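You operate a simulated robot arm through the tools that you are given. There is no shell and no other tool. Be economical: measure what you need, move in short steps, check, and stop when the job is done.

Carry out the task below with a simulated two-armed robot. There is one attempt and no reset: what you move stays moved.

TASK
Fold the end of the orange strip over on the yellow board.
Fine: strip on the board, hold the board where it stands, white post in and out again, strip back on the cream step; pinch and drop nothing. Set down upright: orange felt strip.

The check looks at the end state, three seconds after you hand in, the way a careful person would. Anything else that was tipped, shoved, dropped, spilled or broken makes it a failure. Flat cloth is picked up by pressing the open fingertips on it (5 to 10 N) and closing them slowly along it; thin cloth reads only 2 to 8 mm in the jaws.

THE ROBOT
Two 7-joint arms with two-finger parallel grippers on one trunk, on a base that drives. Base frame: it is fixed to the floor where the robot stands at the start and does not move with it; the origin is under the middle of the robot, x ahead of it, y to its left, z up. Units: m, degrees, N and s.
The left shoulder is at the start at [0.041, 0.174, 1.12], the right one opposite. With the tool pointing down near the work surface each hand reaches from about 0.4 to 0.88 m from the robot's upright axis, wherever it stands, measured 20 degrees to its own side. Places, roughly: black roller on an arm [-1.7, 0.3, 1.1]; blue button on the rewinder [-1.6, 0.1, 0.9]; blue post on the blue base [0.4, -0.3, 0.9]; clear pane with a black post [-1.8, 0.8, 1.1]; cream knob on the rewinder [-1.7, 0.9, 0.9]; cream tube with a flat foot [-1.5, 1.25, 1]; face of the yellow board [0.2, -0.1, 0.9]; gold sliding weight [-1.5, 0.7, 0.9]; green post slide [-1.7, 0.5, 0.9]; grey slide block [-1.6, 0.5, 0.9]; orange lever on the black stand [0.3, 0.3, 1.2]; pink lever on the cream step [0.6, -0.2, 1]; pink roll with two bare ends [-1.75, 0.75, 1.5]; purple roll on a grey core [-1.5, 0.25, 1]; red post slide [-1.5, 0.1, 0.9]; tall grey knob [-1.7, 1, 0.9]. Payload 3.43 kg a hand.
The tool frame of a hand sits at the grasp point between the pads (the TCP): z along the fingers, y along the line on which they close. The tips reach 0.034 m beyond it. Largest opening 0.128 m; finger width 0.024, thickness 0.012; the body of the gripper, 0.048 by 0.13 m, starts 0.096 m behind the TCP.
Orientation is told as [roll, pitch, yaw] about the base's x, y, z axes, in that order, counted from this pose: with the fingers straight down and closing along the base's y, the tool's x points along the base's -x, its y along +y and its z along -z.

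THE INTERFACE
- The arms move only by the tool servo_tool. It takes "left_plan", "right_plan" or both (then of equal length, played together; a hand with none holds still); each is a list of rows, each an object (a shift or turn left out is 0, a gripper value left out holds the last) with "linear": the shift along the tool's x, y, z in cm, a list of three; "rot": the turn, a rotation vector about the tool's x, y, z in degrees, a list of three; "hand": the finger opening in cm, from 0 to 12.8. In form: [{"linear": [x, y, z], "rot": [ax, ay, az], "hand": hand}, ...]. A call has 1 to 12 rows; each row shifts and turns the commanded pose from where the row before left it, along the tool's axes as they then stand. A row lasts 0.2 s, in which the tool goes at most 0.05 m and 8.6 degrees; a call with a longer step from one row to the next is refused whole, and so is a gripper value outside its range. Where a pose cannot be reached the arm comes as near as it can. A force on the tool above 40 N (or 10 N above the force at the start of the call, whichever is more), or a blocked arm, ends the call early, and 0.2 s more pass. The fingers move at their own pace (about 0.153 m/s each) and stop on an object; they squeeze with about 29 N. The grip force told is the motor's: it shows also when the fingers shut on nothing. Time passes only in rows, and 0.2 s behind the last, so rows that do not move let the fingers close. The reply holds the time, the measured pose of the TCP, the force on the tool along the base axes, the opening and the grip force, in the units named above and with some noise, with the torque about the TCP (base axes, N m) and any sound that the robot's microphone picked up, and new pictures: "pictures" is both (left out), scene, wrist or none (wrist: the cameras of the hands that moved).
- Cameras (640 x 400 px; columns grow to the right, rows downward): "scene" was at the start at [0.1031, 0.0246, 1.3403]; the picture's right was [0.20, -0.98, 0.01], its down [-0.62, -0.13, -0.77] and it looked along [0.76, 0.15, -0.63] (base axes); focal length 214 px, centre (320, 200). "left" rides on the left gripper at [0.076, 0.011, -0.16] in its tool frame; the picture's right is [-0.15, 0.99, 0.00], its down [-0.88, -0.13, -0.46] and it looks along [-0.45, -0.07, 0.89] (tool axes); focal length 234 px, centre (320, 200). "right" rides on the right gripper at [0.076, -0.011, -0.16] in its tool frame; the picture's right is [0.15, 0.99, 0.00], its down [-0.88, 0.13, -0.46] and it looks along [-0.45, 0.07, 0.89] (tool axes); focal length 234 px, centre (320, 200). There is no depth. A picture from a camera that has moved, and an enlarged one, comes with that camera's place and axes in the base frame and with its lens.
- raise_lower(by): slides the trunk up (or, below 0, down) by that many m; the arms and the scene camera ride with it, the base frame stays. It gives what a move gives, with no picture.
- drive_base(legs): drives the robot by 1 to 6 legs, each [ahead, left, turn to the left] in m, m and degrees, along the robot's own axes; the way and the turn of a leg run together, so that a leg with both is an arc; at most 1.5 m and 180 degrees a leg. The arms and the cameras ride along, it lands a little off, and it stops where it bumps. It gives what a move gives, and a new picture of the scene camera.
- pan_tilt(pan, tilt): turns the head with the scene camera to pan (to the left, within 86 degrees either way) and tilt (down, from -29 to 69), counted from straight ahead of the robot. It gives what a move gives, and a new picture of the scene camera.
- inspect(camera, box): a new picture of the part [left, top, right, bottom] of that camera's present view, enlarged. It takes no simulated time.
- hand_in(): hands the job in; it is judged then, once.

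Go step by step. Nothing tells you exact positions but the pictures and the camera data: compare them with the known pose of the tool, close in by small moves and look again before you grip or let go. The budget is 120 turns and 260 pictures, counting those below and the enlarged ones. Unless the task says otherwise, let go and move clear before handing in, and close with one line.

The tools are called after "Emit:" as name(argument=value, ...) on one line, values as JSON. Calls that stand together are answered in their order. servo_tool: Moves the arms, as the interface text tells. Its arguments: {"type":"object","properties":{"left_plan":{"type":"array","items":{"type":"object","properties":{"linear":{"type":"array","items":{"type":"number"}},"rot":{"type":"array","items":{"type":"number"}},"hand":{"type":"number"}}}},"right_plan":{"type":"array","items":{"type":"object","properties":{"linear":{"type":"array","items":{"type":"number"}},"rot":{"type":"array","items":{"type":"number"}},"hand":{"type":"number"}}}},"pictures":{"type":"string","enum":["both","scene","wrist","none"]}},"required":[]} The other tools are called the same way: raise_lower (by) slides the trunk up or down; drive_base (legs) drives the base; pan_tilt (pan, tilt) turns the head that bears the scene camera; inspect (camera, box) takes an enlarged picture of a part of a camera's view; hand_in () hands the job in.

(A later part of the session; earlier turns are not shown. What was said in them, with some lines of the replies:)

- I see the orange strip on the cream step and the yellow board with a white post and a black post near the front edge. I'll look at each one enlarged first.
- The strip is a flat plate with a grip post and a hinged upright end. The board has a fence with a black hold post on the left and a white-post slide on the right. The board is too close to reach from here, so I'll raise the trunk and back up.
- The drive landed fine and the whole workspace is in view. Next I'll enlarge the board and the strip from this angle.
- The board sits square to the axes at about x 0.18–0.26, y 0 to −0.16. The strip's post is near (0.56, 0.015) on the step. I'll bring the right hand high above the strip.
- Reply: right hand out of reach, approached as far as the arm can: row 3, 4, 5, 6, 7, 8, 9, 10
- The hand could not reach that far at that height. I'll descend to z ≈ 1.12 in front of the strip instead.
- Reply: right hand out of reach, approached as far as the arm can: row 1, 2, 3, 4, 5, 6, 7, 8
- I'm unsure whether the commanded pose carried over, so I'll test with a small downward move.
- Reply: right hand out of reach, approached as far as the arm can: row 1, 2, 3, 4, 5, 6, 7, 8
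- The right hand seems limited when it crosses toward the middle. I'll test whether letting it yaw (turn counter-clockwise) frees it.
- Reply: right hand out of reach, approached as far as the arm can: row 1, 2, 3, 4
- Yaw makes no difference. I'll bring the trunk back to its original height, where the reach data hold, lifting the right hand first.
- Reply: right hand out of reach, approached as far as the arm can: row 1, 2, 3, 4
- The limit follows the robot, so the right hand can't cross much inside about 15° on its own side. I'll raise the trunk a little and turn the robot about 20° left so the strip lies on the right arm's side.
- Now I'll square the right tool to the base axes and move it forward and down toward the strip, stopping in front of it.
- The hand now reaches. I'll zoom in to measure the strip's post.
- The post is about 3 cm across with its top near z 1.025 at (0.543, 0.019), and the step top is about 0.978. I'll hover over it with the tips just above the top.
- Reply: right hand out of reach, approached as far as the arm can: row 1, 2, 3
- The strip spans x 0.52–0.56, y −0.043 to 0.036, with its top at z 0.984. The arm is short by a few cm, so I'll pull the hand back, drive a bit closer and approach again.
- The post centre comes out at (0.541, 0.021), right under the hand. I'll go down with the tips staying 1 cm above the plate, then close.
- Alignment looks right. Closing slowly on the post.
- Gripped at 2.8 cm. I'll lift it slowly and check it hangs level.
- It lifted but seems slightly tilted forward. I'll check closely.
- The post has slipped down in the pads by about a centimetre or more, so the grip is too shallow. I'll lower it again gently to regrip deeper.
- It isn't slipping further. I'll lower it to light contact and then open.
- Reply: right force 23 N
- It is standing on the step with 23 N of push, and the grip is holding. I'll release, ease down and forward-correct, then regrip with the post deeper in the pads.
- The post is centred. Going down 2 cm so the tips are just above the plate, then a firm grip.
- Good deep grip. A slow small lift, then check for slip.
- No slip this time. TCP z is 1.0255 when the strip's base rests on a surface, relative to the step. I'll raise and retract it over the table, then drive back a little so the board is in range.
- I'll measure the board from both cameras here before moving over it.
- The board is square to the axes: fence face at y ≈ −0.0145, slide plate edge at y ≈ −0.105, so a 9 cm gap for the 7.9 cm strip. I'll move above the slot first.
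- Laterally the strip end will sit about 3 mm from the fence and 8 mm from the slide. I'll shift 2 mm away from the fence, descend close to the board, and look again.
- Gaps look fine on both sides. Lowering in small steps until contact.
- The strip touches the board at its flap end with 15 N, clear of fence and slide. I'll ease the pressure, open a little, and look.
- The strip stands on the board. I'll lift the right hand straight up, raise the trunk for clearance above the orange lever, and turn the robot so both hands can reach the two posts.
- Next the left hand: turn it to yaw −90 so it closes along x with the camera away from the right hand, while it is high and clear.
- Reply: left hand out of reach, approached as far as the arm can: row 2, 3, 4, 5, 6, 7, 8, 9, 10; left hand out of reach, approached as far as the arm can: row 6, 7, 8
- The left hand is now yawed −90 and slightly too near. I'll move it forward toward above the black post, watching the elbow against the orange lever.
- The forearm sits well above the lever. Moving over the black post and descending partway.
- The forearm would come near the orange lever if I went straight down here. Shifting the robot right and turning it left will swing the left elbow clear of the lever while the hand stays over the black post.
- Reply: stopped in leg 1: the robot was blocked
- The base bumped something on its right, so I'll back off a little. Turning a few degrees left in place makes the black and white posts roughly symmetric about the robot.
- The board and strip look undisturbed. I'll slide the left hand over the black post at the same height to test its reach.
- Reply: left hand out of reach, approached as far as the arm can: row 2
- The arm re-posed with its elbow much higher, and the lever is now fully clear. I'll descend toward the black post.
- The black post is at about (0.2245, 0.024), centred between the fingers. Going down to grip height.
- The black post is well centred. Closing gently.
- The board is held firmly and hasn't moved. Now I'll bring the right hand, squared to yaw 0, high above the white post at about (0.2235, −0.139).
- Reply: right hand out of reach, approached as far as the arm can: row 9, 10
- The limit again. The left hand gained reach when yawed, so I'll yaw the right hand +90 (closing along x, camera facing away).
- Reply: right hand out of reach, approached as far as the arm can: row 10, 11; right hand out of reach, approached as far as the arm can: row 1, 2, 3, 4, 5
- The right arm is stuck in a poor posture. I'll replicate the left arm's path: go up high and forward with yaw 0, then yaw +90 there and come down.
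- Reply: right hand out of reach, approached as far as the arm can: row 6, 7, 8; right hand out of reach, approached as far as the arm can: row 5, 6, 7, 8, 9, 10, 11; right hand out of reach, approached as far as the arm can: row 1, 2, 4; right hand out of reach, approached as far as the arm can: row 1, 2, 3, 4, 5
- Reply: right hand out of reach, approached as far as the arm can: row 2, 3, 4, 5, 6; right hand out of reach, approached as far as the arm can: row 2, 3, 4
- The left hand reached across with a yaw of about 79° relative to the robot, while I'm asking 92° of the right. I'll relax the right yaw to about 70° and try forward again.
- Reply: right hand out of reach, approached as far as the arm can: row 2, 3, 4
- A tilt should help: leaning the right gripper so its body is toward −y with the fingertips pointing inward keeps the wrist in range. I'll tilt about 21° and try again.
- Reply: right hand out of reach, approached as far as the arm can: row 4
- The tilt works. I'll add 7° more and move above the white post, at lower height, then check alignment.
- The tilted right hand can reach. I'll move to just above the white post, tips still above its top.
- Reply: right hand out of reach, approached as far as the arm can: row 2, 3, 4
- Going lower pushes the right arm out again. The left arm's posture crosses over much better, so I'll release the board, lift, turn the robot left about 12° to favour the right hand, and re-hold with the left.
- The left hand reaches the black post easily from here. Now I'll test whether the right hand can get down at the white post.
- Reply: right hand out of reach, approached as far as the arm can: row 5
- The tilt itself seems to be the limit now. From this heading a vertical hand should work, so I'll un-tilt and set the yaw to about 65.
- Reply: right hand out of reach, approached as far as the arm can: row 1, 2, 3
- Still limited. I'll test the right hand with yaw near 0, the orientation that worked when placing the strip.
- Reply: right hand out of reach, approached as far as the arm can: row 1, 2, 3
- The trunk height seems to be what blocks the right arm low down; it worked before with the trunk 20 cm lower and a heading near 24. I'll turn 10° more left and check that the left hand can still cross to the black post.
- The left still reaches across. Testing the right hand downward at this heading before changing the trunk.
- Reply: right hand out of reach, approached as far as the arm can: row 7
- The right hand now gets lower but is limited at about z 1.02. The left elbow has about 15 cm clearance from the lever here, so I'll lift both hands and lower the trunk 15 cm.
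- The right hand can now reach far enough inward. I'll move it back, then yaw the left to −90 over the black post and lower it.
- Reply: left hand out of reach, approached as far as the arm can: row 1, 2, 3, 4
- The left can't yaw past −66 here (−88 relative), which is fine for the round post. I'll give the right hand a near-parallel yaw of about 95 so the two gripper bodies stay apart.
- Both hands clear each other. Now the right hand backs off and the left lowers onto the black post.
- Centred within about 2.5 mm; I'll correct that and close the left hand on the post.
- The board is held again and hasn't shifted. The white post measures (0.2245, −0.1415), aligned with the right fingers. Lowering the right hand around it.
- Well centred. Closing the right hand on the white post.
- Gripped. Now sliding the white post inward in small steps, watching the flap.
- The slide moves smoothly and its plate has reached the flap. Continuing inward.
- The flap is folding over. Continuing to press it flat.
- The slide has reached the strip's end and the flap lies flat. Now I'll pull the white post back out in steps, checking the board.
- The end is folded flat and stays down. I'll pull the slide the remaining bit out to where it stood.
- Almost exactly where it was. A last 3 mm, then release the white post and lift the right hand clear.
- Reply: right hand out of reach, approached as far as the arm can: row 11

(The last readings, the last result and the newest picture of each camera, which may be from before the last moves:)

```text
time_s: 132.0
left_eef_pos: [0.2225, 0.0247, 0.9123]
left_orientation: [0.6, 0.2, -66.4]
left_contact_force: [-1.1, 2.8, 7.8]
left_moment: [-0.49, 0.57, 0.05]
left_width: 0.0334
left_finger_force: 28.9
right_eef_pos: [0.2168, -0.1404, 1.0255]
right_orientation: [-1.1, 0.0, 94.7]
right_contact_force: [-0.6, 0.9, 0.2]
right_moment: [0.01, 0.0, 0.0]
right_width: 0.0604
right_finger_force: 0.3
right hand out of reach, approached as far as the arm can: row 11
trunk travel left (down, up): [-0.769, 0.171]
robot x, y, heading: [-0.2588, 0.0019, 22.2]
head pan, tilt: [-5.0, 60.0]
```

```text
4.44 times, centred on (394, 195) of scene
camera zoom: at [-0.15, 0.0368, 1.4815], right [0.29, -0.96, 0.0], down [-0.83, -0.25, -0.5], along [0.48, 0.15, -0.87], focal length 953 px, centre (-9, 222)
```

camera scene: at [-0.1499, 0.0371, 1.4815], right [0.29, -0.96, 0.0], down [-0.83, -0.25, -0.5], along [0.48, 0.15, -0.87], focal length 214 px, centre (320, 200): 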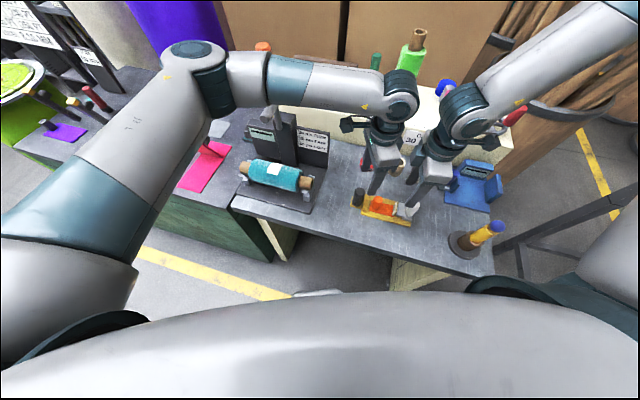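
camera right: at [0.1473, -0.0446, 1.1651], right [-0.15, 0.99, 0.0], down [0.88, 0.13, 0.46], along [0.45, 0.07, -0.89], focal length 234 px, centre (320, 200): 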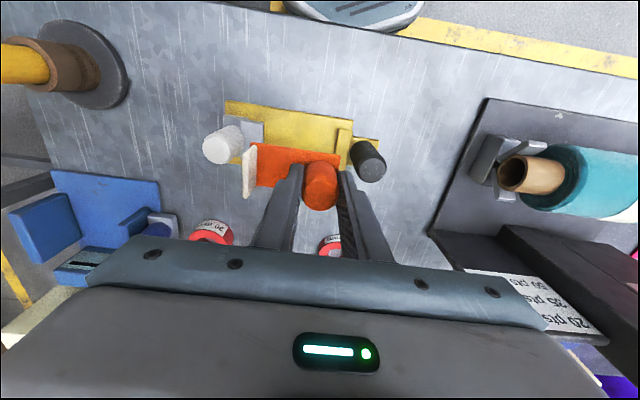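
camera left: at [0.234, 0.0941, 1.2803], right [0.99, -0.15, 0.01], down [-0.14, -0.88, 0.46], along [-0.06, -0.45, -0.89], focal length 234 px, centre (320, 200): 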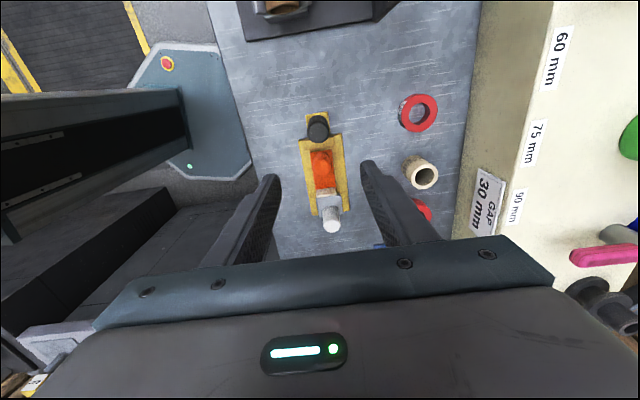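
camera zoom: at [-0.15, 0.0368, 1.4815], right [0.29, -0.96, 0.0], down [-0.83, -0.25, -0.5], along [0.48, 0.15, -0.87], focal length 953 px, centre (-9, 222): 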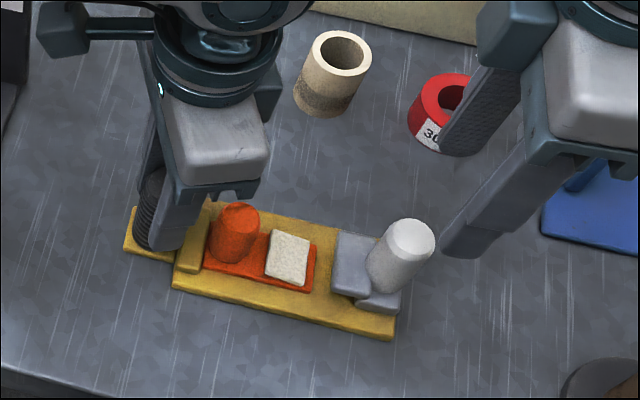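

Slide and board are back where they stood, and the flap is flat. Now I'll release the black post with the left hand and lift it away.

Emit:
servo_tool(left_plan=[{"hand": 4.2}, {"hand": 5.5}, {"hand": 7}, {"linear": [0, 0, -2]}, {"linear": [0, 0, -3]}, {"linear": [0, 0, -4]}, {"linear": [0, 0, -4]}, {"linear": [0, 0, -4]}, {"linear": [0, 0, -4]}, {"linear": [0, 0, -4]}, {"linear": [0, 0, -4]}], pictures="none")

Emit:
servo_tool(left_plan=[{"linear": [3, 0, -1]}, {"linear": [3, 0, -1]}, {"linear": [3, 0, -1]}, {"linear": [3, 0, -1]}, {"linear": [2, 0, 0]}], pictures="scene")

Emit:
inspect(camera="scene", box=[330, 150, 458, 240])

```text
time_s: 134.4
left_eef_pos: [0.2231, 0.0223, 1.2044]
left_orientation: [0.8, 0.2, -66.4]
left_contact_force: [-0.4, 0.1, 0.2]
left_moment: [0.04, 0.0, -0.01]
left_width: 0.0696
left_finger_force: 0.0
right_eef_pos: [0.2171, -0.1408, 1.0267]
right_orientation: [-1.1, 0.0, 94.8]
right_contact_force: [0.1, 1.0, -0.4]
right_moment: [-0.01, 0.01, 0.03]
right_width: 0.06
right_finger_force: 0.0
trunk travel left (down, up): [-0.769, 0.171]
robot x, y, heading: [-0.2604, 0.0013, 22.2]
head pan, tilt: [-5.0, 60.0]
```

```text
time_s: 135.6
left_eef_pos: [0.1638, 0.154, 1.2426]
left_orientation: [0.5, 0.0, -66.4]
left_contact_force: [0.3, -0.2, 0.0]
left_moment: [-0.03, 0.02, 0.01]
left_width: 0.0699
left_finger_force: 0.2
right_eef_pos: [0.2175, -0.1403, 1.0256]
right_orientation: [-1.1, 0.1, 94.8]
right_contact_force: [0.1, -0.6, -0.5]
right_moment: [-0.05, -0.02, 0.02]
right_width: 0.0599
right_finger_force: 0.0
trunk travel left (down, up): [-0.769, 0.171]
robot x, y, heading: [-0.262, 0.0063, 22.2]
head pan, tilt: [-5.0, 60.0]
camera scene: at [-0.1496, 0.0376, 1.4815], right [0.29, -0.96, 0.0], down [-0.83, -0.25, -0.5], along [0.48, 0.15, -0.87], focal length 214 px, centre (320, 200)
```

scene: 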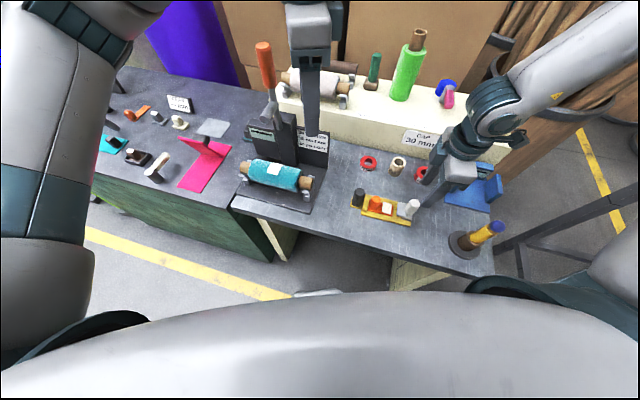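

```text
4.44 times, centred on (394, 195) of scene
camera zoom: at [-0.1496, 0.0376, 1.4815], right [0.29, -0.96, 0.0], down [-0.83, -0.25, -0.5], along [0.48, 0.15, -0.87], focal length 953 px, centre (-9, 222)
```

zoom: 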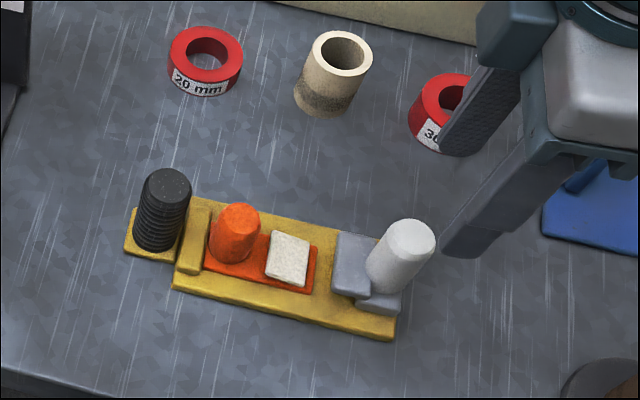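

The left arm is clear of everything. The strip slid against the fence, so I'll pick it with the fingers closing along x (current yaw). I'll move the right hand above its post and look.

Emit:
servo_tool(right_plan=[{"linear": [-2.5, -0.3, 0]}, {"linear": [-2.5, -0.3, 0]}, {"linear": [-2.5, -0.3, 0.5]}, {"linear": [-2.5, -0.3, 1]}, {"linear": [-0.9, 0, 0]}, {}], pictures="none")

Emit:
inspect(camera="right", box=[200, 60, 440, 210])

Emit:
inspect(camera="scene", box=[330, 150, 458, 240])

```text
time_s: 137.0
left_eef_pos: [0.1627, 0.1531, 1.2432]
left_orientation: [0.6, 0.2, -66.3]
left_contact_force: [-0.3, 0.0, -0.5]
left_moment: [-0.01, -0.01, -0.02]
left_width: 0.07
left_finger_force: 0.1
right_eef_pos: [0.2185, -0.028, 1.0127]
right_orientation: [-0.7, 0.0, 94.9]
right_contact_force: [-0.2, 0.2, -0.2]
right_moment: [-0.01, -0.02, 0.0]
right_width: 0.0599
right_finger_force: 0.0
trunk travel left (down, up): [-0.769, 0.171]
robot x, y, heading: [-0.2623, 0.0001, 22.0]
head pan, tilt: [-5.0, 60.0]
```

```text
2.67 times, centred on (320, 135) of right
camera zoom: at [0.235, -0.1015, 1.1726], right [-0.97, -0.23, -0.01], down [-0.21, 0.87, 0.45], along [-0.09, 0.44, -0.89], focal length 624 px, centre (320, 373)
```

zoom: 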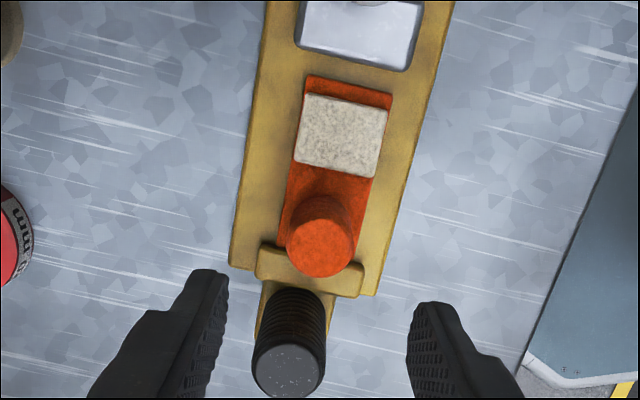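

```text
4.44 times, centred on (394, 195) of scene
camera zoom: at [-0.1497, 0.0366, 1.4815], right [0.29, -0.96, 0.0], down [-0.83, -0.25, -0.5], along [0.48, 0.15, -0.87], focal length 953 px, centre (-9, 222)
```

zoom: 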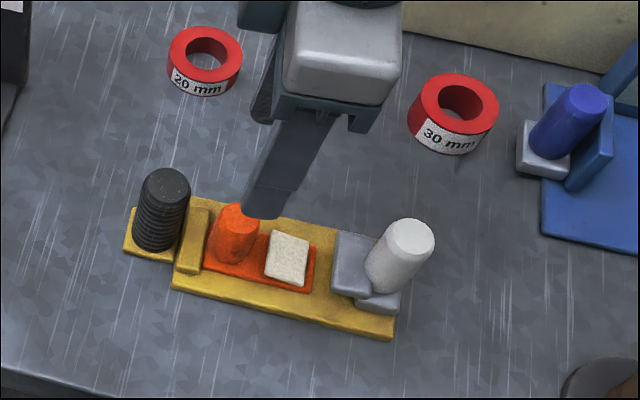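

The post is at about (0.2215, −0.030). Small correction, then lower to grip height.

Emit:
servo_tool(right_plan=[{"linear": [0.2, -0.3, 2.5]}, {"linear": [0, 0, 3]}, {"linear": [0, 0, 3]}, {"linear": [0, 0, 1.8]}, {}], pictures="none")

Emit:
inspect(camera="right", box=[200, 80, 440, 230])

Emit:
inspect(camera="scene", box=[350, 180, 430, 230])

```text
time_s: 138.2
left_eef_pos: [0.1633, 0.1525, 1.2429]
left_orientation: [0.7, 0.2, -66.4]
left_contact_force: [0.1, -0.1, -0.6]
left_moment: [0.0, 0.01, 0.01]
left_width: 0.0701
left_finger_force: 0.1
right_eef_pos: [0.2312, -0.0475, 0.9279]
right_orientation: [-0.6, -0.1, 95.0]
right_contact_force: [-0.5, 0.0, 0.0]
right_moment: [0.03, 0.03, -0.01]
right_width: 0.0596
right_finger_force: 0.0
right hand out of reach, approached as far as the arm can: row 3, 4
trunk travel left (down, up): [-0.769, 0.171]
robot x, y, heading: [-0.2629, -0.0012, 21.8]
head pan, tilt: [-5.0, 60.0]
```

```text
2.67 times, centred on (320, 155) of right
camera zoom: at [0.2464, -0.1225, 1.088], right [-0.97, -0.23, -0.01], down [-0.21, 0.87, 0.46], along [-0.1, 0.45, -0.89], focal length 624 px, centre (320, 320)
```

zoom: 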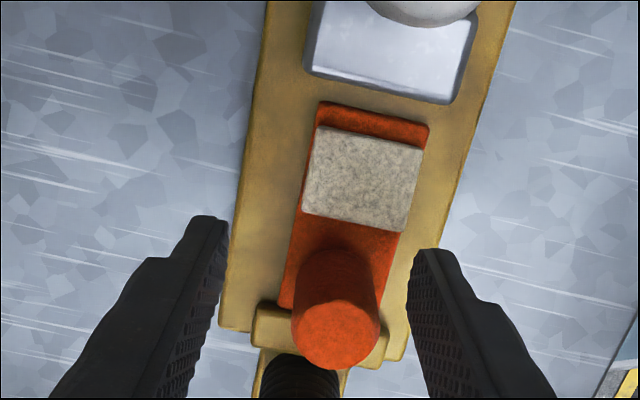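

```text
8.00 times, centred on (390, 205) of scene
camera zoom: at [-0.1492, 0.0371, 1.4814], right [0.29, -0.96, 0.0], down [-0.83, -0.25, -0.5], along [0.48, 0.15, -0.87], focal length 1716 px, centre (-240, 160)
```

zoom: 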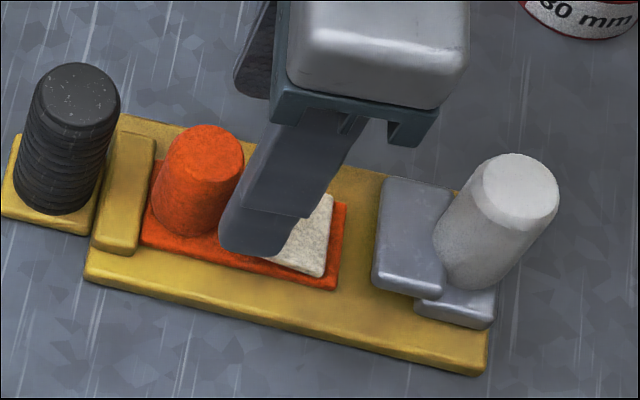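

That pushed the hand off target, so it's a reach limit again. I'll go up, turn the robot 15° further left, and return.

Emit:
servo_tool(right_plan=[{"linear": [0, 0, -2]}, {"linear": [0, 0, -3]}, {"linear": [0, 0, -3]}, {"linear": [0, 0, -2]}], pictures="none")

Emit:
drive_base(legs=[[0, 0, 15]])

```text
time_s: 139.2
left_eef_pos: [0.1632, 0.1512, 1.2432]
left_orientation: [0.8, 0.2, -66.4]
left_contact_force: [-0.7, -1.1, -0.6]
left_moment: [0.04, -0.06, 0.01]
left_width: 0.0702
left_finger_force: 0.1
right_eef_pos: [0.226, -0.0496, 1.0307]
right_orientation: [-0.6, 0.0, 95.0]
right_contact_force: [-0.5, 0.0, 0.0]
right_moment: [0.03, 0.0, 0.01]
right_width: 0.0599
right_finger_force: 0.0
trunk travel left (down, up): [-0.769, 0.171]
robot x, y, heading: [-0.2558, -0.0003, 22.2]
head pan, tilt: [-5.0, 60.0]
```

```text
time_s: 140.5
left_eef_pos: [0.1071, 0.2594, 1.2434]
left_orientation: [0.6, 0.2, -51.0]
left_contact_force: [-0.1, 0.6, -0.4]
left_moment: [0.01, 0.02, 0.03]
left_width: 0.07
left_finger_force: 0.1
right_eef_pos: [0.2239, 0.0823, 1.029]
right_orientation: [-0.7, 0.0, 110.4]
right_contact_force: [-0.2, 0.2, 0.2]
right_moment: [-0.01, -0.01, 0.01]
right_width: 0.06
right_finger_force: 0.1
trunk travel left (down, up): [-0.769, 0.171]
robot x, y, heading: [-0.259, 0.002, 37.4]
head pan, tilt: [-5.0, 60.0]
camera scene: at [-0.1632, 0.0643, 1.4815], right [0.53, -0.85, 0.0], down [-0.73, -0.46, -0.5], along [0.42, 0.27, -0.87], focal length 214 px, centre (320, 200)
```

scene: 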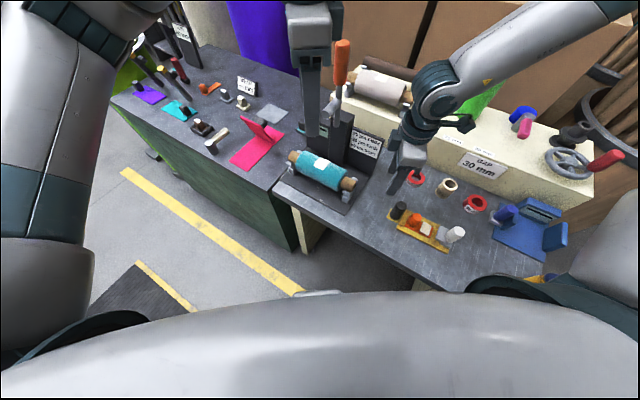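

Emit:
servo_tool(right_plan=[{"rot": [0, 0, 6.8]}, {"rot": [0, 0, 6.8]}, {"rot": [0, 0, 6.8]}, {"linear": [2.8, 0.05, 0]}, {"linear": [2.8, 0.1, 0]}, {"linear": [2.8, 0.1, 0]}, {"linear": [2.8, 0, 1]}, {"linear": [0, 0, 2.5]}, {"linear": [0, 0, 2.5]}, {}], pictures="none")

Emit:
inspect(camera="right", box=[200, 80, 440, 230])

```text
time_s: 142.7
left_eef_pos: [0.1071, 0.2582, 1.2435]
left_orientation: [0.7, 0.2, -51.1]
left_contact_force: [0.6, 0.6, 0.1]
left_moment: [0.01, -0.01, 0.02]
left_width: 0.07
left_finger_force: 0.2
right_eef_pos: [0.2295, -0.028, 0.9667]
right_orientation: [-0.6, -0.4, 89.9]
right_contact_force: [-0.7, -1.1, -0.5]
right_moment: [0.04, -0.02, 0.0]
right_width: 0.0598
right_finger_force: 0.1
right hand out of reach, approached as far as the arm can: row 7
trunk travel left (down, up): [-0.769, 0.171]
robot x, y, heading: [-0.2622, 0.0006, 37.4]
head pan, tilt: [-5.0, 60.0]
```

```text
2.67 times, centred on (320, 155) of right
camera zoom: at [0.2389, -0.1035, 1.1267], right [-0.99, -0.14, -0.01], down [-0.13, 0.88, 0.46], along [-0.06, 0.46, -0.89], focal length 624 px, centre (320, 320)
```

zoom: 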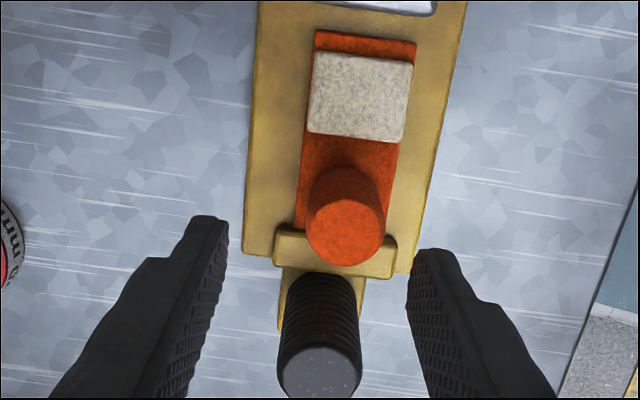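

Emit:
servo_tool(right_plan=[{"linear": [0.1, 0.45, 0]}, {"linear": [0.1, 0.45, 0]}, {"linear": [0, 0, 2]}, {"linear": [0, 0, 2]}, {"linear": [0, 0, 1.6]}, {}], pictures="none")

Emit:
inspect(camera="right", box=[200, 80, 440, 230])

Emit:
inspect(camera="scene", box=[370, 180, 498, 260])

```text
time_s: 144.1
left_eef_pos: [0.1077, 0.2591, 1.2424]
left_orientation: [0.5, 0.1, -51.0]
left_contact_force: [0.5, 0.2, 1.0]
left_moment: [0.01, 0.0, -0.02]
left_width: 0.07
left_finger_force: 0.1
right_eef_pos: [0.2207, -0.0285, 0.9125]
right_orientation: [-0.6, -0.2, 90.0]
right_contact_force: [0.3, -0.9, 0.2]
right_moment: [-0.02, 0.02, -0.03]
right_width: 0.0604
right_finger_force: 0.1
trunk travel left (down, up): [-0.769, 0.171]
robot x, y, heading: [-0.2559, 0.001, 37.2]
head pan, tilt: [-5.0, 60.0]
```

```text
2.67 times, centred on (320, 155) of right
camera zoom: at [0.231, -0.1039, 1.0719], right [-0.99, -0.14, -0.01], down [-0.13, 0.88, 0.46], along [-0.06, 0.45, -0.89], focal length 624 px, centre (320, 320)
```

zoom: 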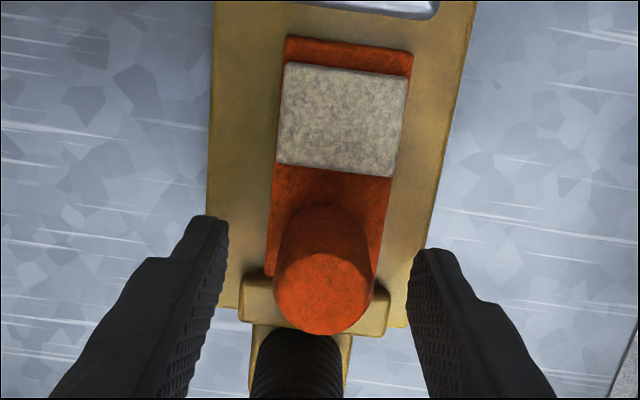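

```text
5.00 times, centred on (434, 220) of scene
camera zoom: at [-0.1635, 0.0646, 1.4815], right [0.53, -0.85, 0.0], down [-0.73, -0.46, -0.5], along [0.42, 0.27, -0.87], focal length 1072 px, centre (-250, 100)
```

zoom: 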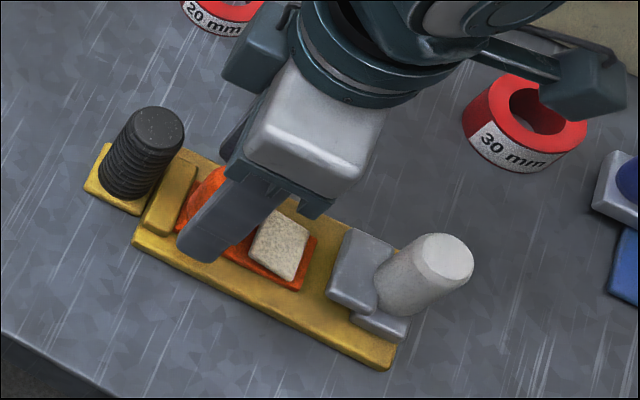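

Well centred. Lowering 3 mm and closing.

Emit:
servo_tool(right_plan=[{"linear": [-0.1, 0, 0.3]}, {"hand": 4.5}, {"hand": 3.8}, {"hand": 3.2}, {"hand": 2.6}, {"hand": 1.8}, {}, {}], pictures="none")

Emit:
servo_tool(right_plan=[{"linear": [0, 0, -0.3]}, {"linear": [0, 0, -0.5]}, {"linear": [0, 0, -0.7]}, {"linear": [0, 0, -0.7]}, {"linear": [0, 0, -1]}, {"linear": [0, 0, -1]}, {}], pictures="none")

Emit:
inspect(camera="right", box=[200, 80, 440, 230])

Emit:
inspect(camera="scene", box=[370, 180, 498, 260])

```text
time_s: 145.9
left_eef_pos: [0.1081, 0.2597, 1.2429]
left_orientation: [0.6, 0.3, -51.0]
left_contact_force: [0.7, -1.3, -0.1]
left_moment: [-0.02, 0.01, 0.02]
left_width: 0.07
left_finger_force: 0.1
right_eef_pos: [0.2215, -0.0267, 0.9093]
right_orientation: [-0.7, -0.1, 89.8]
right_contact_force: [-0.6, -0.9, 4.4]
right_moment: [-0.05, 0.2, -0.03]
right_width: 0.0286
right_finger_force: 28.9
trunk travel left (down, up): [-0.769, 0.171]
robot x, y, heading: [-0.2615, 0.0021, 37.2]
head pan, tilt: [-5.0, 60.0]
```

```text
time_s: 147.5
left_eef_pos: [0.1082, 0.2593, 1.2418]
left_orientation: [0.7, 0.2, -51.0]
left_contact_force: [0.9, 0.0, -0.5]
left_moment: [0.0, 0.01, 0.01]
left_width: 0.0699
left_finger_force: 0.1
right_eef_pos: [0.2218, -0.0283, 0.9504]
right_orientation: [-0.7, -0.2, 89.9]
right_contact_force: [-0.1, 0.0, -1.4]
right_moment: [0.0, 0.02, -0.01]
right_width: 0.0283
right_finger_force: 28.7
trunk travel left (down, up): [-0.769, 0.171]
robot x, y, heading: [-0.262, 0.0005, 37.5]
head pan, tilt: [-5.0, 60.0]
```

```text
2.67 times, centred on (320, 155) of right
camera zoom: at [0.2305, -0.1039, 1.1102], right [-0.99, -0.14, -0.01], down [-0.13, 0.88, 0.46], along [-0.06, 0.45, -0.89], focal length 624 px, centre (320, 320)
```

zoom: 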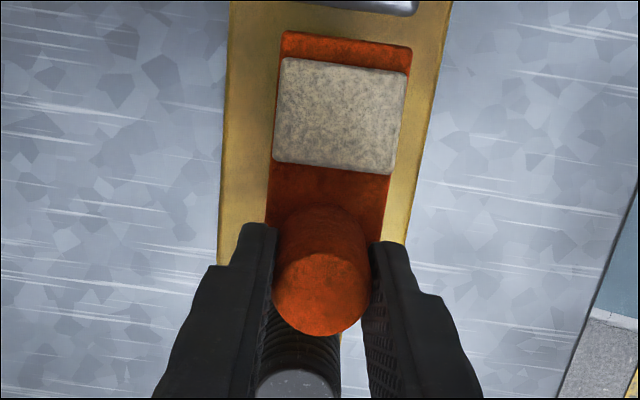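

```text
5.00 times, centred on (434, 220) of scene
camera zoom: at [-0.1632, 0.0646, 1.4814], right [0.53, -0.85, 0.0], down [-0.73, -0.46, -0.5], along [0.42, 0.27, -0.87], focal length 1072 px, centre (-250, 100)
```

zoom: 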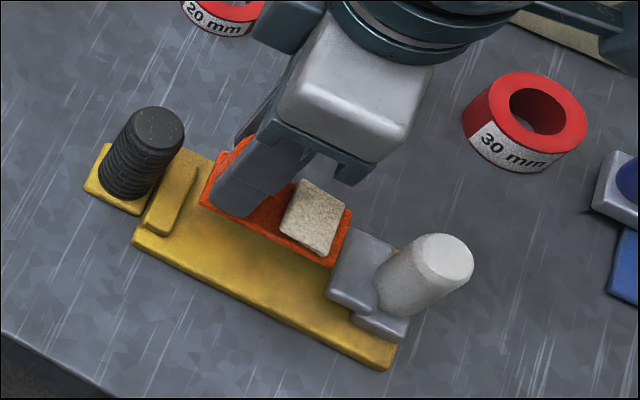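

The strip lifted level with its fold flat, and the board stayed put. I'll raise both hands, with the left well above the orange lever, then drive closer to the cream step.

Emit:
servo_tool(right_plan=[{"linear": [0, 0, -2]}, {"linear": [0, 0, -2.5]}, {"linear": [0, 0, -2.5]}, {"linear": [0, 0, -2.5]}, {"linear": [0, 0, -2.5]}, {"linear": [0, 0, -2.5]}], left_plan=[{"linear": [0, 0, -3]}, {"linear": [0, 0, -3]}, {"linear": [0, 0, -3]}, {"linear": [0, 0, -3]}, {"linear": [0, 0, -3]}, {"linear": [0, 0, -3]}], pictures="none")

```text
time_s: 148.9
left_eef_pos: [0.1001, 0.2518, 1.423]
left_orientation: [0.8, 0.2, -50.9]
left_contact_force: [0.0, -0.7, -0.2]
left_moment: [0.07, 0.0, 0.0]
left_width: 0.0701
left_finger_force: 0.0
left hand out of reach, approached as far as the arm can: row 6
right_eef_pos: [0.2274, -0.028, 1.093]
right_orientation: [-0.6, -0.2, 90.0]
right_contact_force: [-0.1, -0.6, -1.0]
right_moment: [0.03, 0.03, 0.04]
right_width: 0.0282
right_finger_force: 29.0
right hand out of reach, approached as far as the arm can: row 2, 3
trunk travel left (down, up): [-0.769, 0.171]
robot x, y, heading: [-0.261, 0.0008, 37.3]
head pan, tilt: [-5.0, 60.0]
```

Emit:
drive_base(legs=[[0.09, -0.03, 0]])

Emit:
pan_tilt(pan=-37, tilt=42)

```text
time_s: 150.0
left_eef_pos: [0.1881, 0.283, 1.4241]
left_orientation: [0.8, 0.1, -50.9]
left_contact_force: [-0.4, -0.5, -0.3]
left_moment: [0.03, -0.02, -0.03]
left_width: 0.0703
left_finger_force: 0.1
right_eef_pos: [0.3169, 0.0042, 1.0937]
right_orientation: [-0.6, -0.3, 89.8]
right_contact_force: [0.0, 0.7, 0.7]
right_moment: [0.03, 0.01, -0.01]
right_width: 0.0281
right_finger_force: 28.8
trunk travel left (down, up): [-0.769, 0.171]
robot x, y, heading: [-0.1716, 0.0343, 37.2]
head pan, tilt: [-5.0, 60.0]
camera scene: at [-0.0766, 0.094, 1.4818], right [0.53, -0.85, 0.0], down [-0.73, -0.46, -0.5], along [0.42, 0.27, -0.87], focal length 214 px, centre (320, 200)
```

scene: 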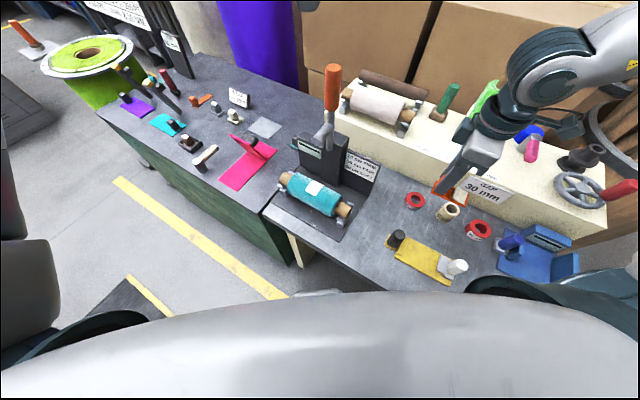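

```text
time_s: 151.0
left_eef_pos: [0.1915, 0.2847, 1.4208]
left_orientation: [0.6, 0.1, -51.0]
left_contact_force: [-0.5, -0.5, -0.8]
left_moment: [0.01, -0.05, 0.02]
left_width: 0.0702
left_finger_force: 0.1
right_eef_pos: [0.317, 0.0054, 1.0942]
right_orientation: [-0.6, -0.1, 89.8]
right_contact_force: [0.1, 0.4, -1.3]
right_moment: [0.03, -0.02, -0.01]
right_width: 0.0282
right_finger_force: 29.0
trunk travel left (down, up): [-0.769, 0.171]
robot x, y, heading: [-0.1708, 0.0335, 37.0]
head pan, tilt: [-37.0, 42.0]
camera scene: at [-0.0474, 0.0599, 1.5053], right [0.0, -1.0, 0.0], down [-0.67, 0.0, -0.74], along [0.74, 0.0, -0.67], focal length 214 px, centre (320, 200)
```

scene: 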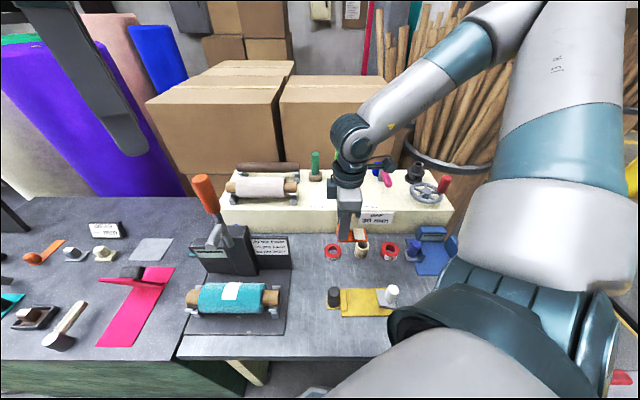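

Emit:
servo_tool(right_plan=[{"linear": [-0.3, -3, 0]}, {"linear": [-0.3, -3, 0]}, {"linear": [-0.3, -3, 0]}, {"linear": [-0.3, -3, 0]}, {"linear": [-0.3, -3, 0]}, {"linear": [0, -2, 0]}], pictures="scene")

```text
time_s: 152.4
left_eef_pos: [0.191, 0.2833, 1.4223]
left_orientation: [0.8, 0.1, -51.0]
left_contact_force: [0.3, 0.0, -0.1]
left_moment: [0.01, -0.02, 0.01]
left_width: 0.07
left_finger_force: 0.0
right_eef_pos: [0.4132, 0.047, 1.0896]
right_orientation: [-0.8, -0.2, 89.5]
right_contact_force: [0.7, 1.1, -0.2]
right_moment: [-0.01, 0.05, 0.02]
right_width: 0.0283
right_finger_force: 29.4
right hand out of reach, approached as far as the arm can: row 3, 4, 5, 6
trunk travel left (down, up): [-0.769, 0.171]
robot x, y, heading: [-0.1704, 0.0329, 37.4]
head pan, tilt: [-37.0, 42.0]
camera scene: at [-0.0461, 0.0586, 1.5052], right [0.0, -1.0, 0.0], down [-0.67, 0.0, -0.74], along [0.74, 0.0, -0.67], focal length 214 px, centre (320, 200)
```

scene: 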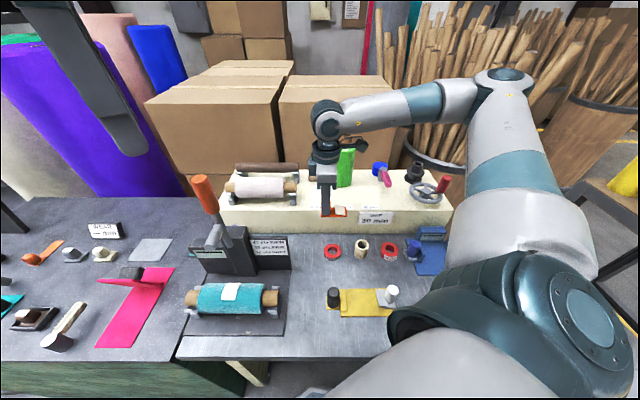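

At this yaw the reach stops short. I'll pull back a little and drive 13 cm nearer; the robot stood there at the start.

Emit:
servo_tool(right_plan=[{"linear": [0.5, 2, -0.5]}, {"linear": [0.5, 2, -0.5]}, {"linear": [0.5, 2, 0]}], pictures="none")

Emit:
drive_base(legs=[[0.104, -0.078, 0]])

```text
time_s: 153.2
left_eef_pos: [0.1914, 0.2853, 1.4209]
left_orientation: [0.7, 0.1, -51.0]
left_contact_force: [-0.1, 1.0, 0.7]
left_moment: [0.01, -0.01, 0.01]
left_width: 0.0702
left_finger_force: 0.0
right_eef_pos: [0.3544, 0.0327, 1.0995]
right_orientation: [-0.6, -0.2, 89.8]
right_contact_force: [0.8, -1.0, 0.7]
right_moment: [0.0, -0.03, -0.01]
right_width: 0.0286
right_finger_force: 28.8
trunk travel left (down, up): [-0.769, 0.171]
robot x, y, heading: [-0.1699, 0.0283, 37.2]
head pan, tilt: [-37.0, 42.0]
```

```text
time_s: 154.5
left_eef_pos: [0.3189, 0.2862, 1.4232]
left_orientation: [0.8, 0.0, -50.8]
left_contact_force: [0.0, 1.4, -0.2]
left_moment: [-0.04, -0.05, 0.0]
left_width: 0.0701
left_finger_force: 0.0
right_eef_pos: [0.4824, 0.0342, 1.0993]
right_orientation: [-0.7, -0.2, 89.9]
right_contact_force: [0.3, -0.2, -0.7]
right_moment: [-0.01, 0.04, 0.01]
right_width: 0.0285
right_finger_force: 28.9
trunk travel left (down, up): [-0.769, 0.171]
robot x, y, heading: [-0.0391, 0.0322, 37.4]
head pan, tilt: [-37.0, 42.0]
camera scene: at [0.0809, 0.0611, 1.5055], right [0.01, -1.0, 0.0], down [-0.67, 0.0, -0.74], along [0.74, 0.0, -0.67], focal length 214 px, centre (320, 200)
```

scene: 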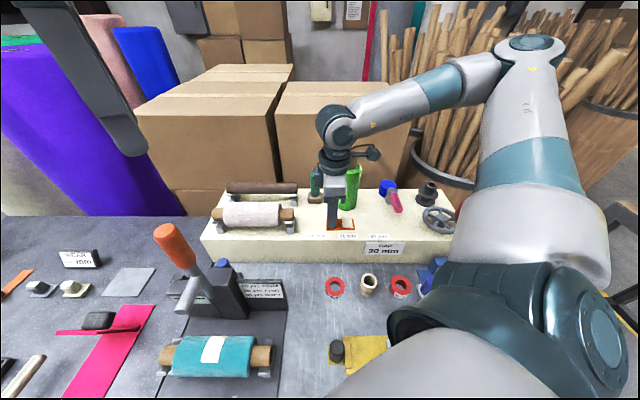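

Emit:
servo_tool(right_plan=[{"linear": [0.5, -1.8, 0.5]}, {"linear": [0.5, -1.8, 1]}, {"linear": [0.5, -1.7, 1.5]}, {"linear": [0, 0, 1]}, {}], pictures="scene")

Emit:
inspect(camera="scene", box=[280, 165, 408, 245])

Emit:
inspect(camera="right", box=[160, 40, 480, 240])

```text
time_s: 155.7
left_eef_pos: [0.3198, 0.2858, 1.4224]
left_orientation: [0.6, 0.1, -50.9]
left_contact_force: [0.0, 0.1, 0.6]
left_moment: [-0.01, -0.01, -0.02]
left_width: 0.0699
left_finger_force: 0.0
right_eef_pos: [0.5287, 0.0229, 1.0671]
right_orientation: [-0.6, -0.2, 90.0]
right_contact_force: [-0.1, 0.5, -0.6]
right_moment: [0.0, -0.03, -0.01]
right_width: 0.0281
right_finger_force: 29.1
right hand out of reach, approached as far as the arm can: row 3
trunk travel left (down, up): [-0.769, 0.171]
robot x, y, heading: [-0.039, 0.031, 37.3]
head pan, tilt: [-37.0, 42.0]
camera scene: at [0.0824, 0.0611, 1.5053], right [0.01, -1.0, 0.0], down [-0.67, 0.0, -0.74], along [0.74, 0.0, -0.67], focal length 214 px, centre (320, 200)
```

scene: 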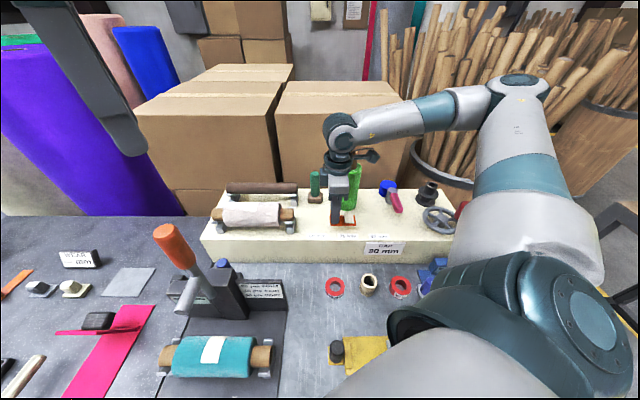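

```text
5.00 times, centred on (344, 205) of scene
camera zoom: at [0.0824, 0.0611, 1.5053], right [0.01, -1.0, 0.0], down [-0.67, 0.0, -0.74], along [0.74, 0.0, -0.67], focal length 1072 px, centre (200, 175)
```

zoom: 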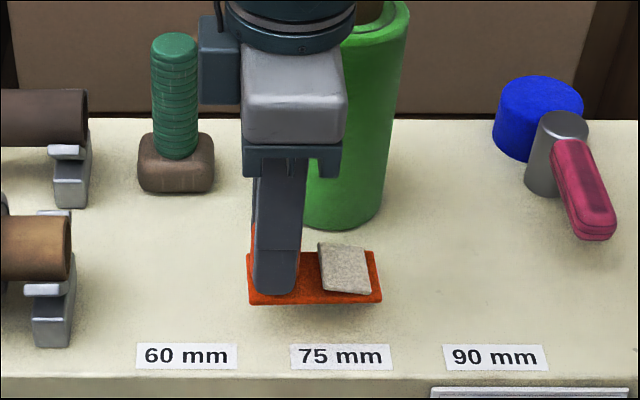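

```text
2.00 times, centred on (320, 140) of right
camera zoom: at [0.5376, -0.0531, 1.2266], right [-0.99, -0.15, -0.01], down [-0.13, 0.88, 0.46], along [-0.06, 0.45, -0.89], focal length 468 px, centre (320, 320)
```

zoom: 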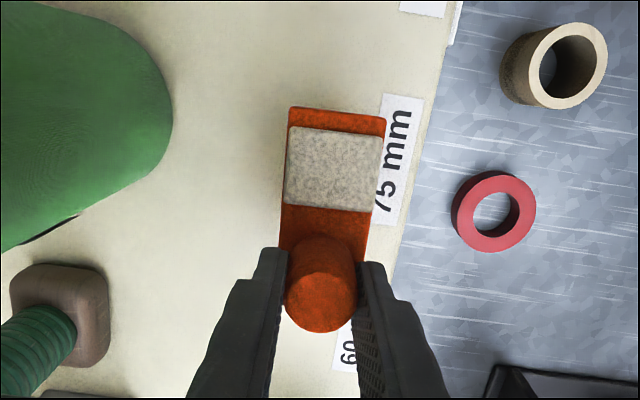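

The strip hangs level over its old place, the green roll is clear. Nudging 1 cm back and lowering.

Emit:
servo_tool(right_plan=[{"linear": [0, 0, 1.5]}, {"linear": [0.1, -0.5, 0.5]}, {"linear": [0.1, -0.5, 0.5]}, {"linear": [0, 0, 0.7]}, {}], pictures="none")

Emit:
inspect(camera="scene", box=[280, 165, 408, 245])

```text
time_s: 156.9
left_eef_pos: [0.3202, 0.286, 1.422]
left_orientation: [0.6, 0.1, -51.0]
left_contact_force: [-0.3, 0.1, -0.6]
left_moment: [0.03, 0.03, -0.01]
left_width: 0.07
left_finger_force: 0.1
right_eef_pos: [0.535, 0.0208, 1.0342]
right_orientation: [-0.8, -0.2, 89.8]
right_contact_force: [0.1, -0.5, -0.6]
right_moment: [0.03, 0.01, -0.01]
right_width: 0.0283
right_finger_force: 28.8
right hand out of reach, approached as far as the arm can: row 3
trunk travel left (down, up): [-0.769, 0.171]
robot x, y, heading: [-0.0398, 0.0329, 37.1]
head pan, tilt: [-37.0, 42.0]
```

```text
5.00 times, centred on (344, 205) of scene
camera zoom: at [0.0833, 0.0606, 1.5052], right [0.01, -1.0, 0.0], down [-0.67, 0.0, -0.74], along [0.74, 0.0, -0.67], focal length 1072 px, centre (200, 175)
```

zoom: 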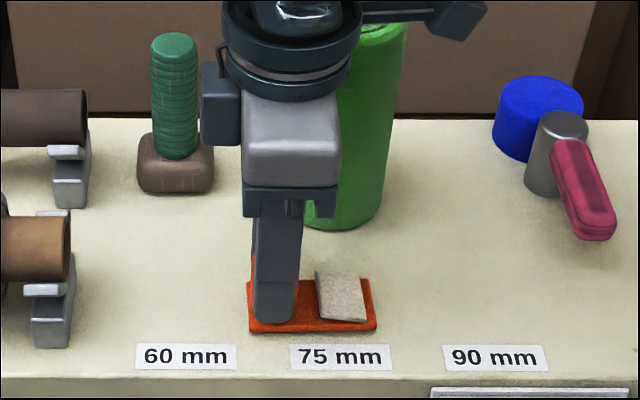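

Emit:
servo_tool(right_plan=[{"linear": [0, 0, 0.3]}, {"linear": [0, 0, 0.3]}, {"linear": [0, 0, 0.15]}, {}], pictures="none")

Emit:
inspect(camera="scene", box=[310, 190, 390, 240])

```text
time_s: 157.9
left_eef_pos: [0.3168, 0.2865, 1.4234]
left_orientation: [0.8, 0.0, -50.9]
left_contact_force: [0.5, 0.7, -0.2]
left_moment: [-0.02, -0.02, 0.0]
left_width: 0.0701
left_finger_force: 0.1
right_eef_pos: [0.5347, 0.0215, 1.0305]
right_orientation: [-0.9, -0.3, 89.8]
right_contact_force: [4.6, -0.6, 28.0]
right_moment: [-0.45, 0.29, 0.1]
right_width: 0.0283
right_finger_force: 29.1
trunk travel left (down, up): [-0.769, 0.171]
robot x, y, heading: [-0.0446, 0.0313, 37.4]
head pan, tilt: [-37.0, 42.0]
```

```text
8.00 times, centred on (350, 215) of scene
camera zoom: at [0.0807, 0.061, 1.5058], right [0.01, -1.0, 0.0], down [-0.67, 0.0, -0.74], along [0.74, 0.0, -0.67], focal length 1716 px, centre (80, 80)
```

zoom: 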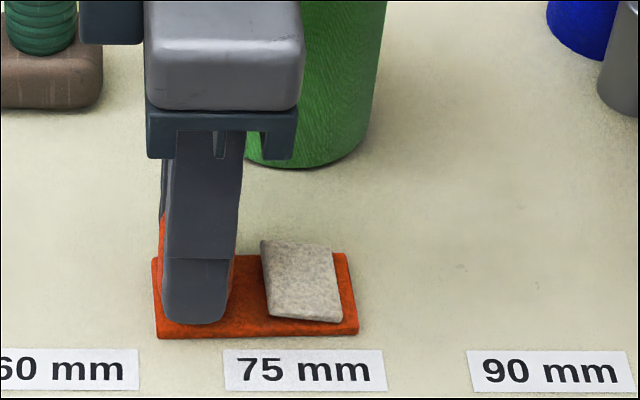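

Contact with the step. Easing the pressure off, opening gently, and rising clear.

Emit:
servo_tool(right_plan=[{"linear": [0, 0, -0.3]}, {}, {"hand": 3.3}, {"hand": 4.0}, {"hand": 5.0}, {"linear": [0, 0, -0.5]}, {"linear": [0, 0, -1]}, {"linear": [0, 0, -1.5]}, {"linear": [0, 0, -2]}, {"linear": [0, 0, -2]}], pictures="none")

Emit:
inspect(camera="scene", box=[310, 190, 390, 240])

```text
time_s: 160.1
left_eef_pos: [0.3195, 0.2862, 1.4217]
left_orientation: [0.7, 0.1, -50.9]
left_contact_force: [-0.1, -0.3, 0.2]
left_moment: [0.0, -0.03, -0.01]
left_width: 0.0697
left_finger_force: 0.1
right_eef_pos: [0.5282, 0.0199, 1.105]
right_orientation: [-0.7, -0.1, 89.7]
right_contact_force: [0.7, -0.1, 0.5]
right_moment: [-0.03, -0.02, 0.01]
right_width: 0.05
right_finger_force: 0.0
right hand out of reach, approached as far as the arm can: row 7, 9
trunk travel left (down, up): [-0.769, 0.171]
robot x, y, heading: [-0.0413, 0.035, 37.3]
head pan, tilt: [-37.0, 42.0]
```

```text
8.00 times, centred on (350, 215) of scene
camera zoom: at [0.0825, 0.0609, 1.5053], right [0.01, -1.0, 0.0], down [-0.67, 0.0, -0.74], along [0.74, 0.0, -0.67], focal length 1716 px, centre (80, 80)
```

zoom: 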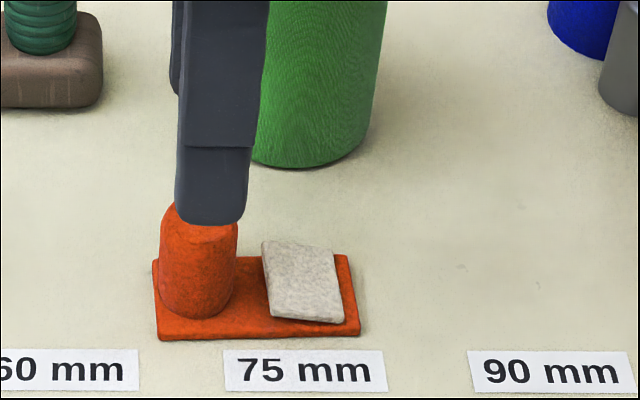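

The strip stands upright on the step in its old place. I'll withdraw the right hand and take a final look.

Emit:
servo_tool(right_plan=[{"linear": [0, 2, -1]}, {"linear": [0, 3, -1]}, {"linear": [0, 3, -1]}, {"linear": [0, 3, 0]}, {"linear": [0, 3, 0]}], pictures="scene")

Emit:
inspect(camera="scene", box=[310, 180, 390, 230])

Emit:
inspect(camera="right", box=[0, 0, 640, 400])

```text
time_s: 161.3
left_eef_pos: [0.3215, 0.2877, 1.4221]
left_orientation: [0.8, 0.0, -50.9]
left_contact_force: [0.3, -1.6, 0.1]
left_moment: [0.01, -0.01, -0.01]
left_width: 0.0699
left_finger_force: 0.1
right_eef_pos: [0.4191, 0.0403, 1.1435]
right_orientation: [-0.5, -0.2, 89.9]
right_contact_force: [0.5, 0.8, 0.3]
right_moment: [-0.01, 0.02, 0.01]
right_width: 0.0499
right_finger_force: 0.0
right hand out of reach, approached as far as the arm can: row 4, 5
trunk travel left (down, up): [-0.769, 0.171]
robot x, y, heading: [-0.0416, 0.0356, 37.3]
head pan, tilt: [-37.0, 42.0]
camera scene: at [0.0829, 0.0623, 1.5052], right [0.01, -1.0, 0.0], down [-0.67, 0.0, -0.74], along [0.74, 0.0, -0.67], focal length 214 px, centre (320, 200)
```

scene: 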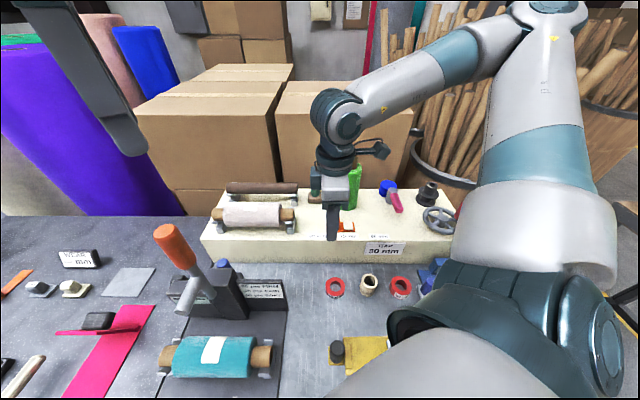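

```text
8.00 times, centred on (350, 205) of scene
camera zoom: at [0.0829, 0.0623, 1.5052], right [0.01, -1.0, 0.0], down [-0.67, 0.0, -0.74], along [0.74, 0.0, -0.67], focal length 1716 px, centre (80, 160)
```

zoom: 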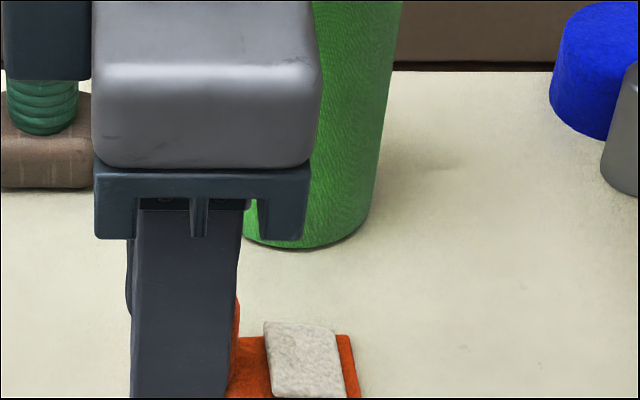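

```text
1.00 times, centred on (320, 200) of right
camera zoom: at [0.4286, -0.0356, 1.3029], right [-0.99, -0.14, -0.01], down [-0.13, 0.88, 0.46], along [-0.06, 0.45, -0.89], focal length 234 px, centre (320, 200)
```

zoom: 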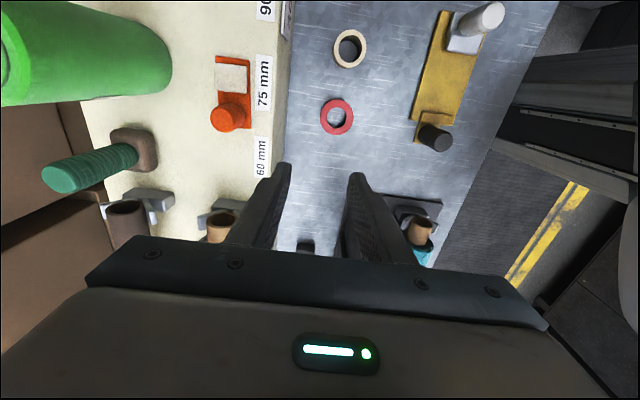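

The strip is upright on the cream step with its end folded over. The board and its posts stand where they were, both hands are empty and clear, and nothing else looks disturbed, so I'm handing in.

Emit:
hand_in()

```text
The job is handed in.
```

The orange strip's end is folded over flat, and the strip is back upright on the cream step, about where it started. The yellow board stayed in place, at most 1–2 mm off, and its white post went in and came back out.
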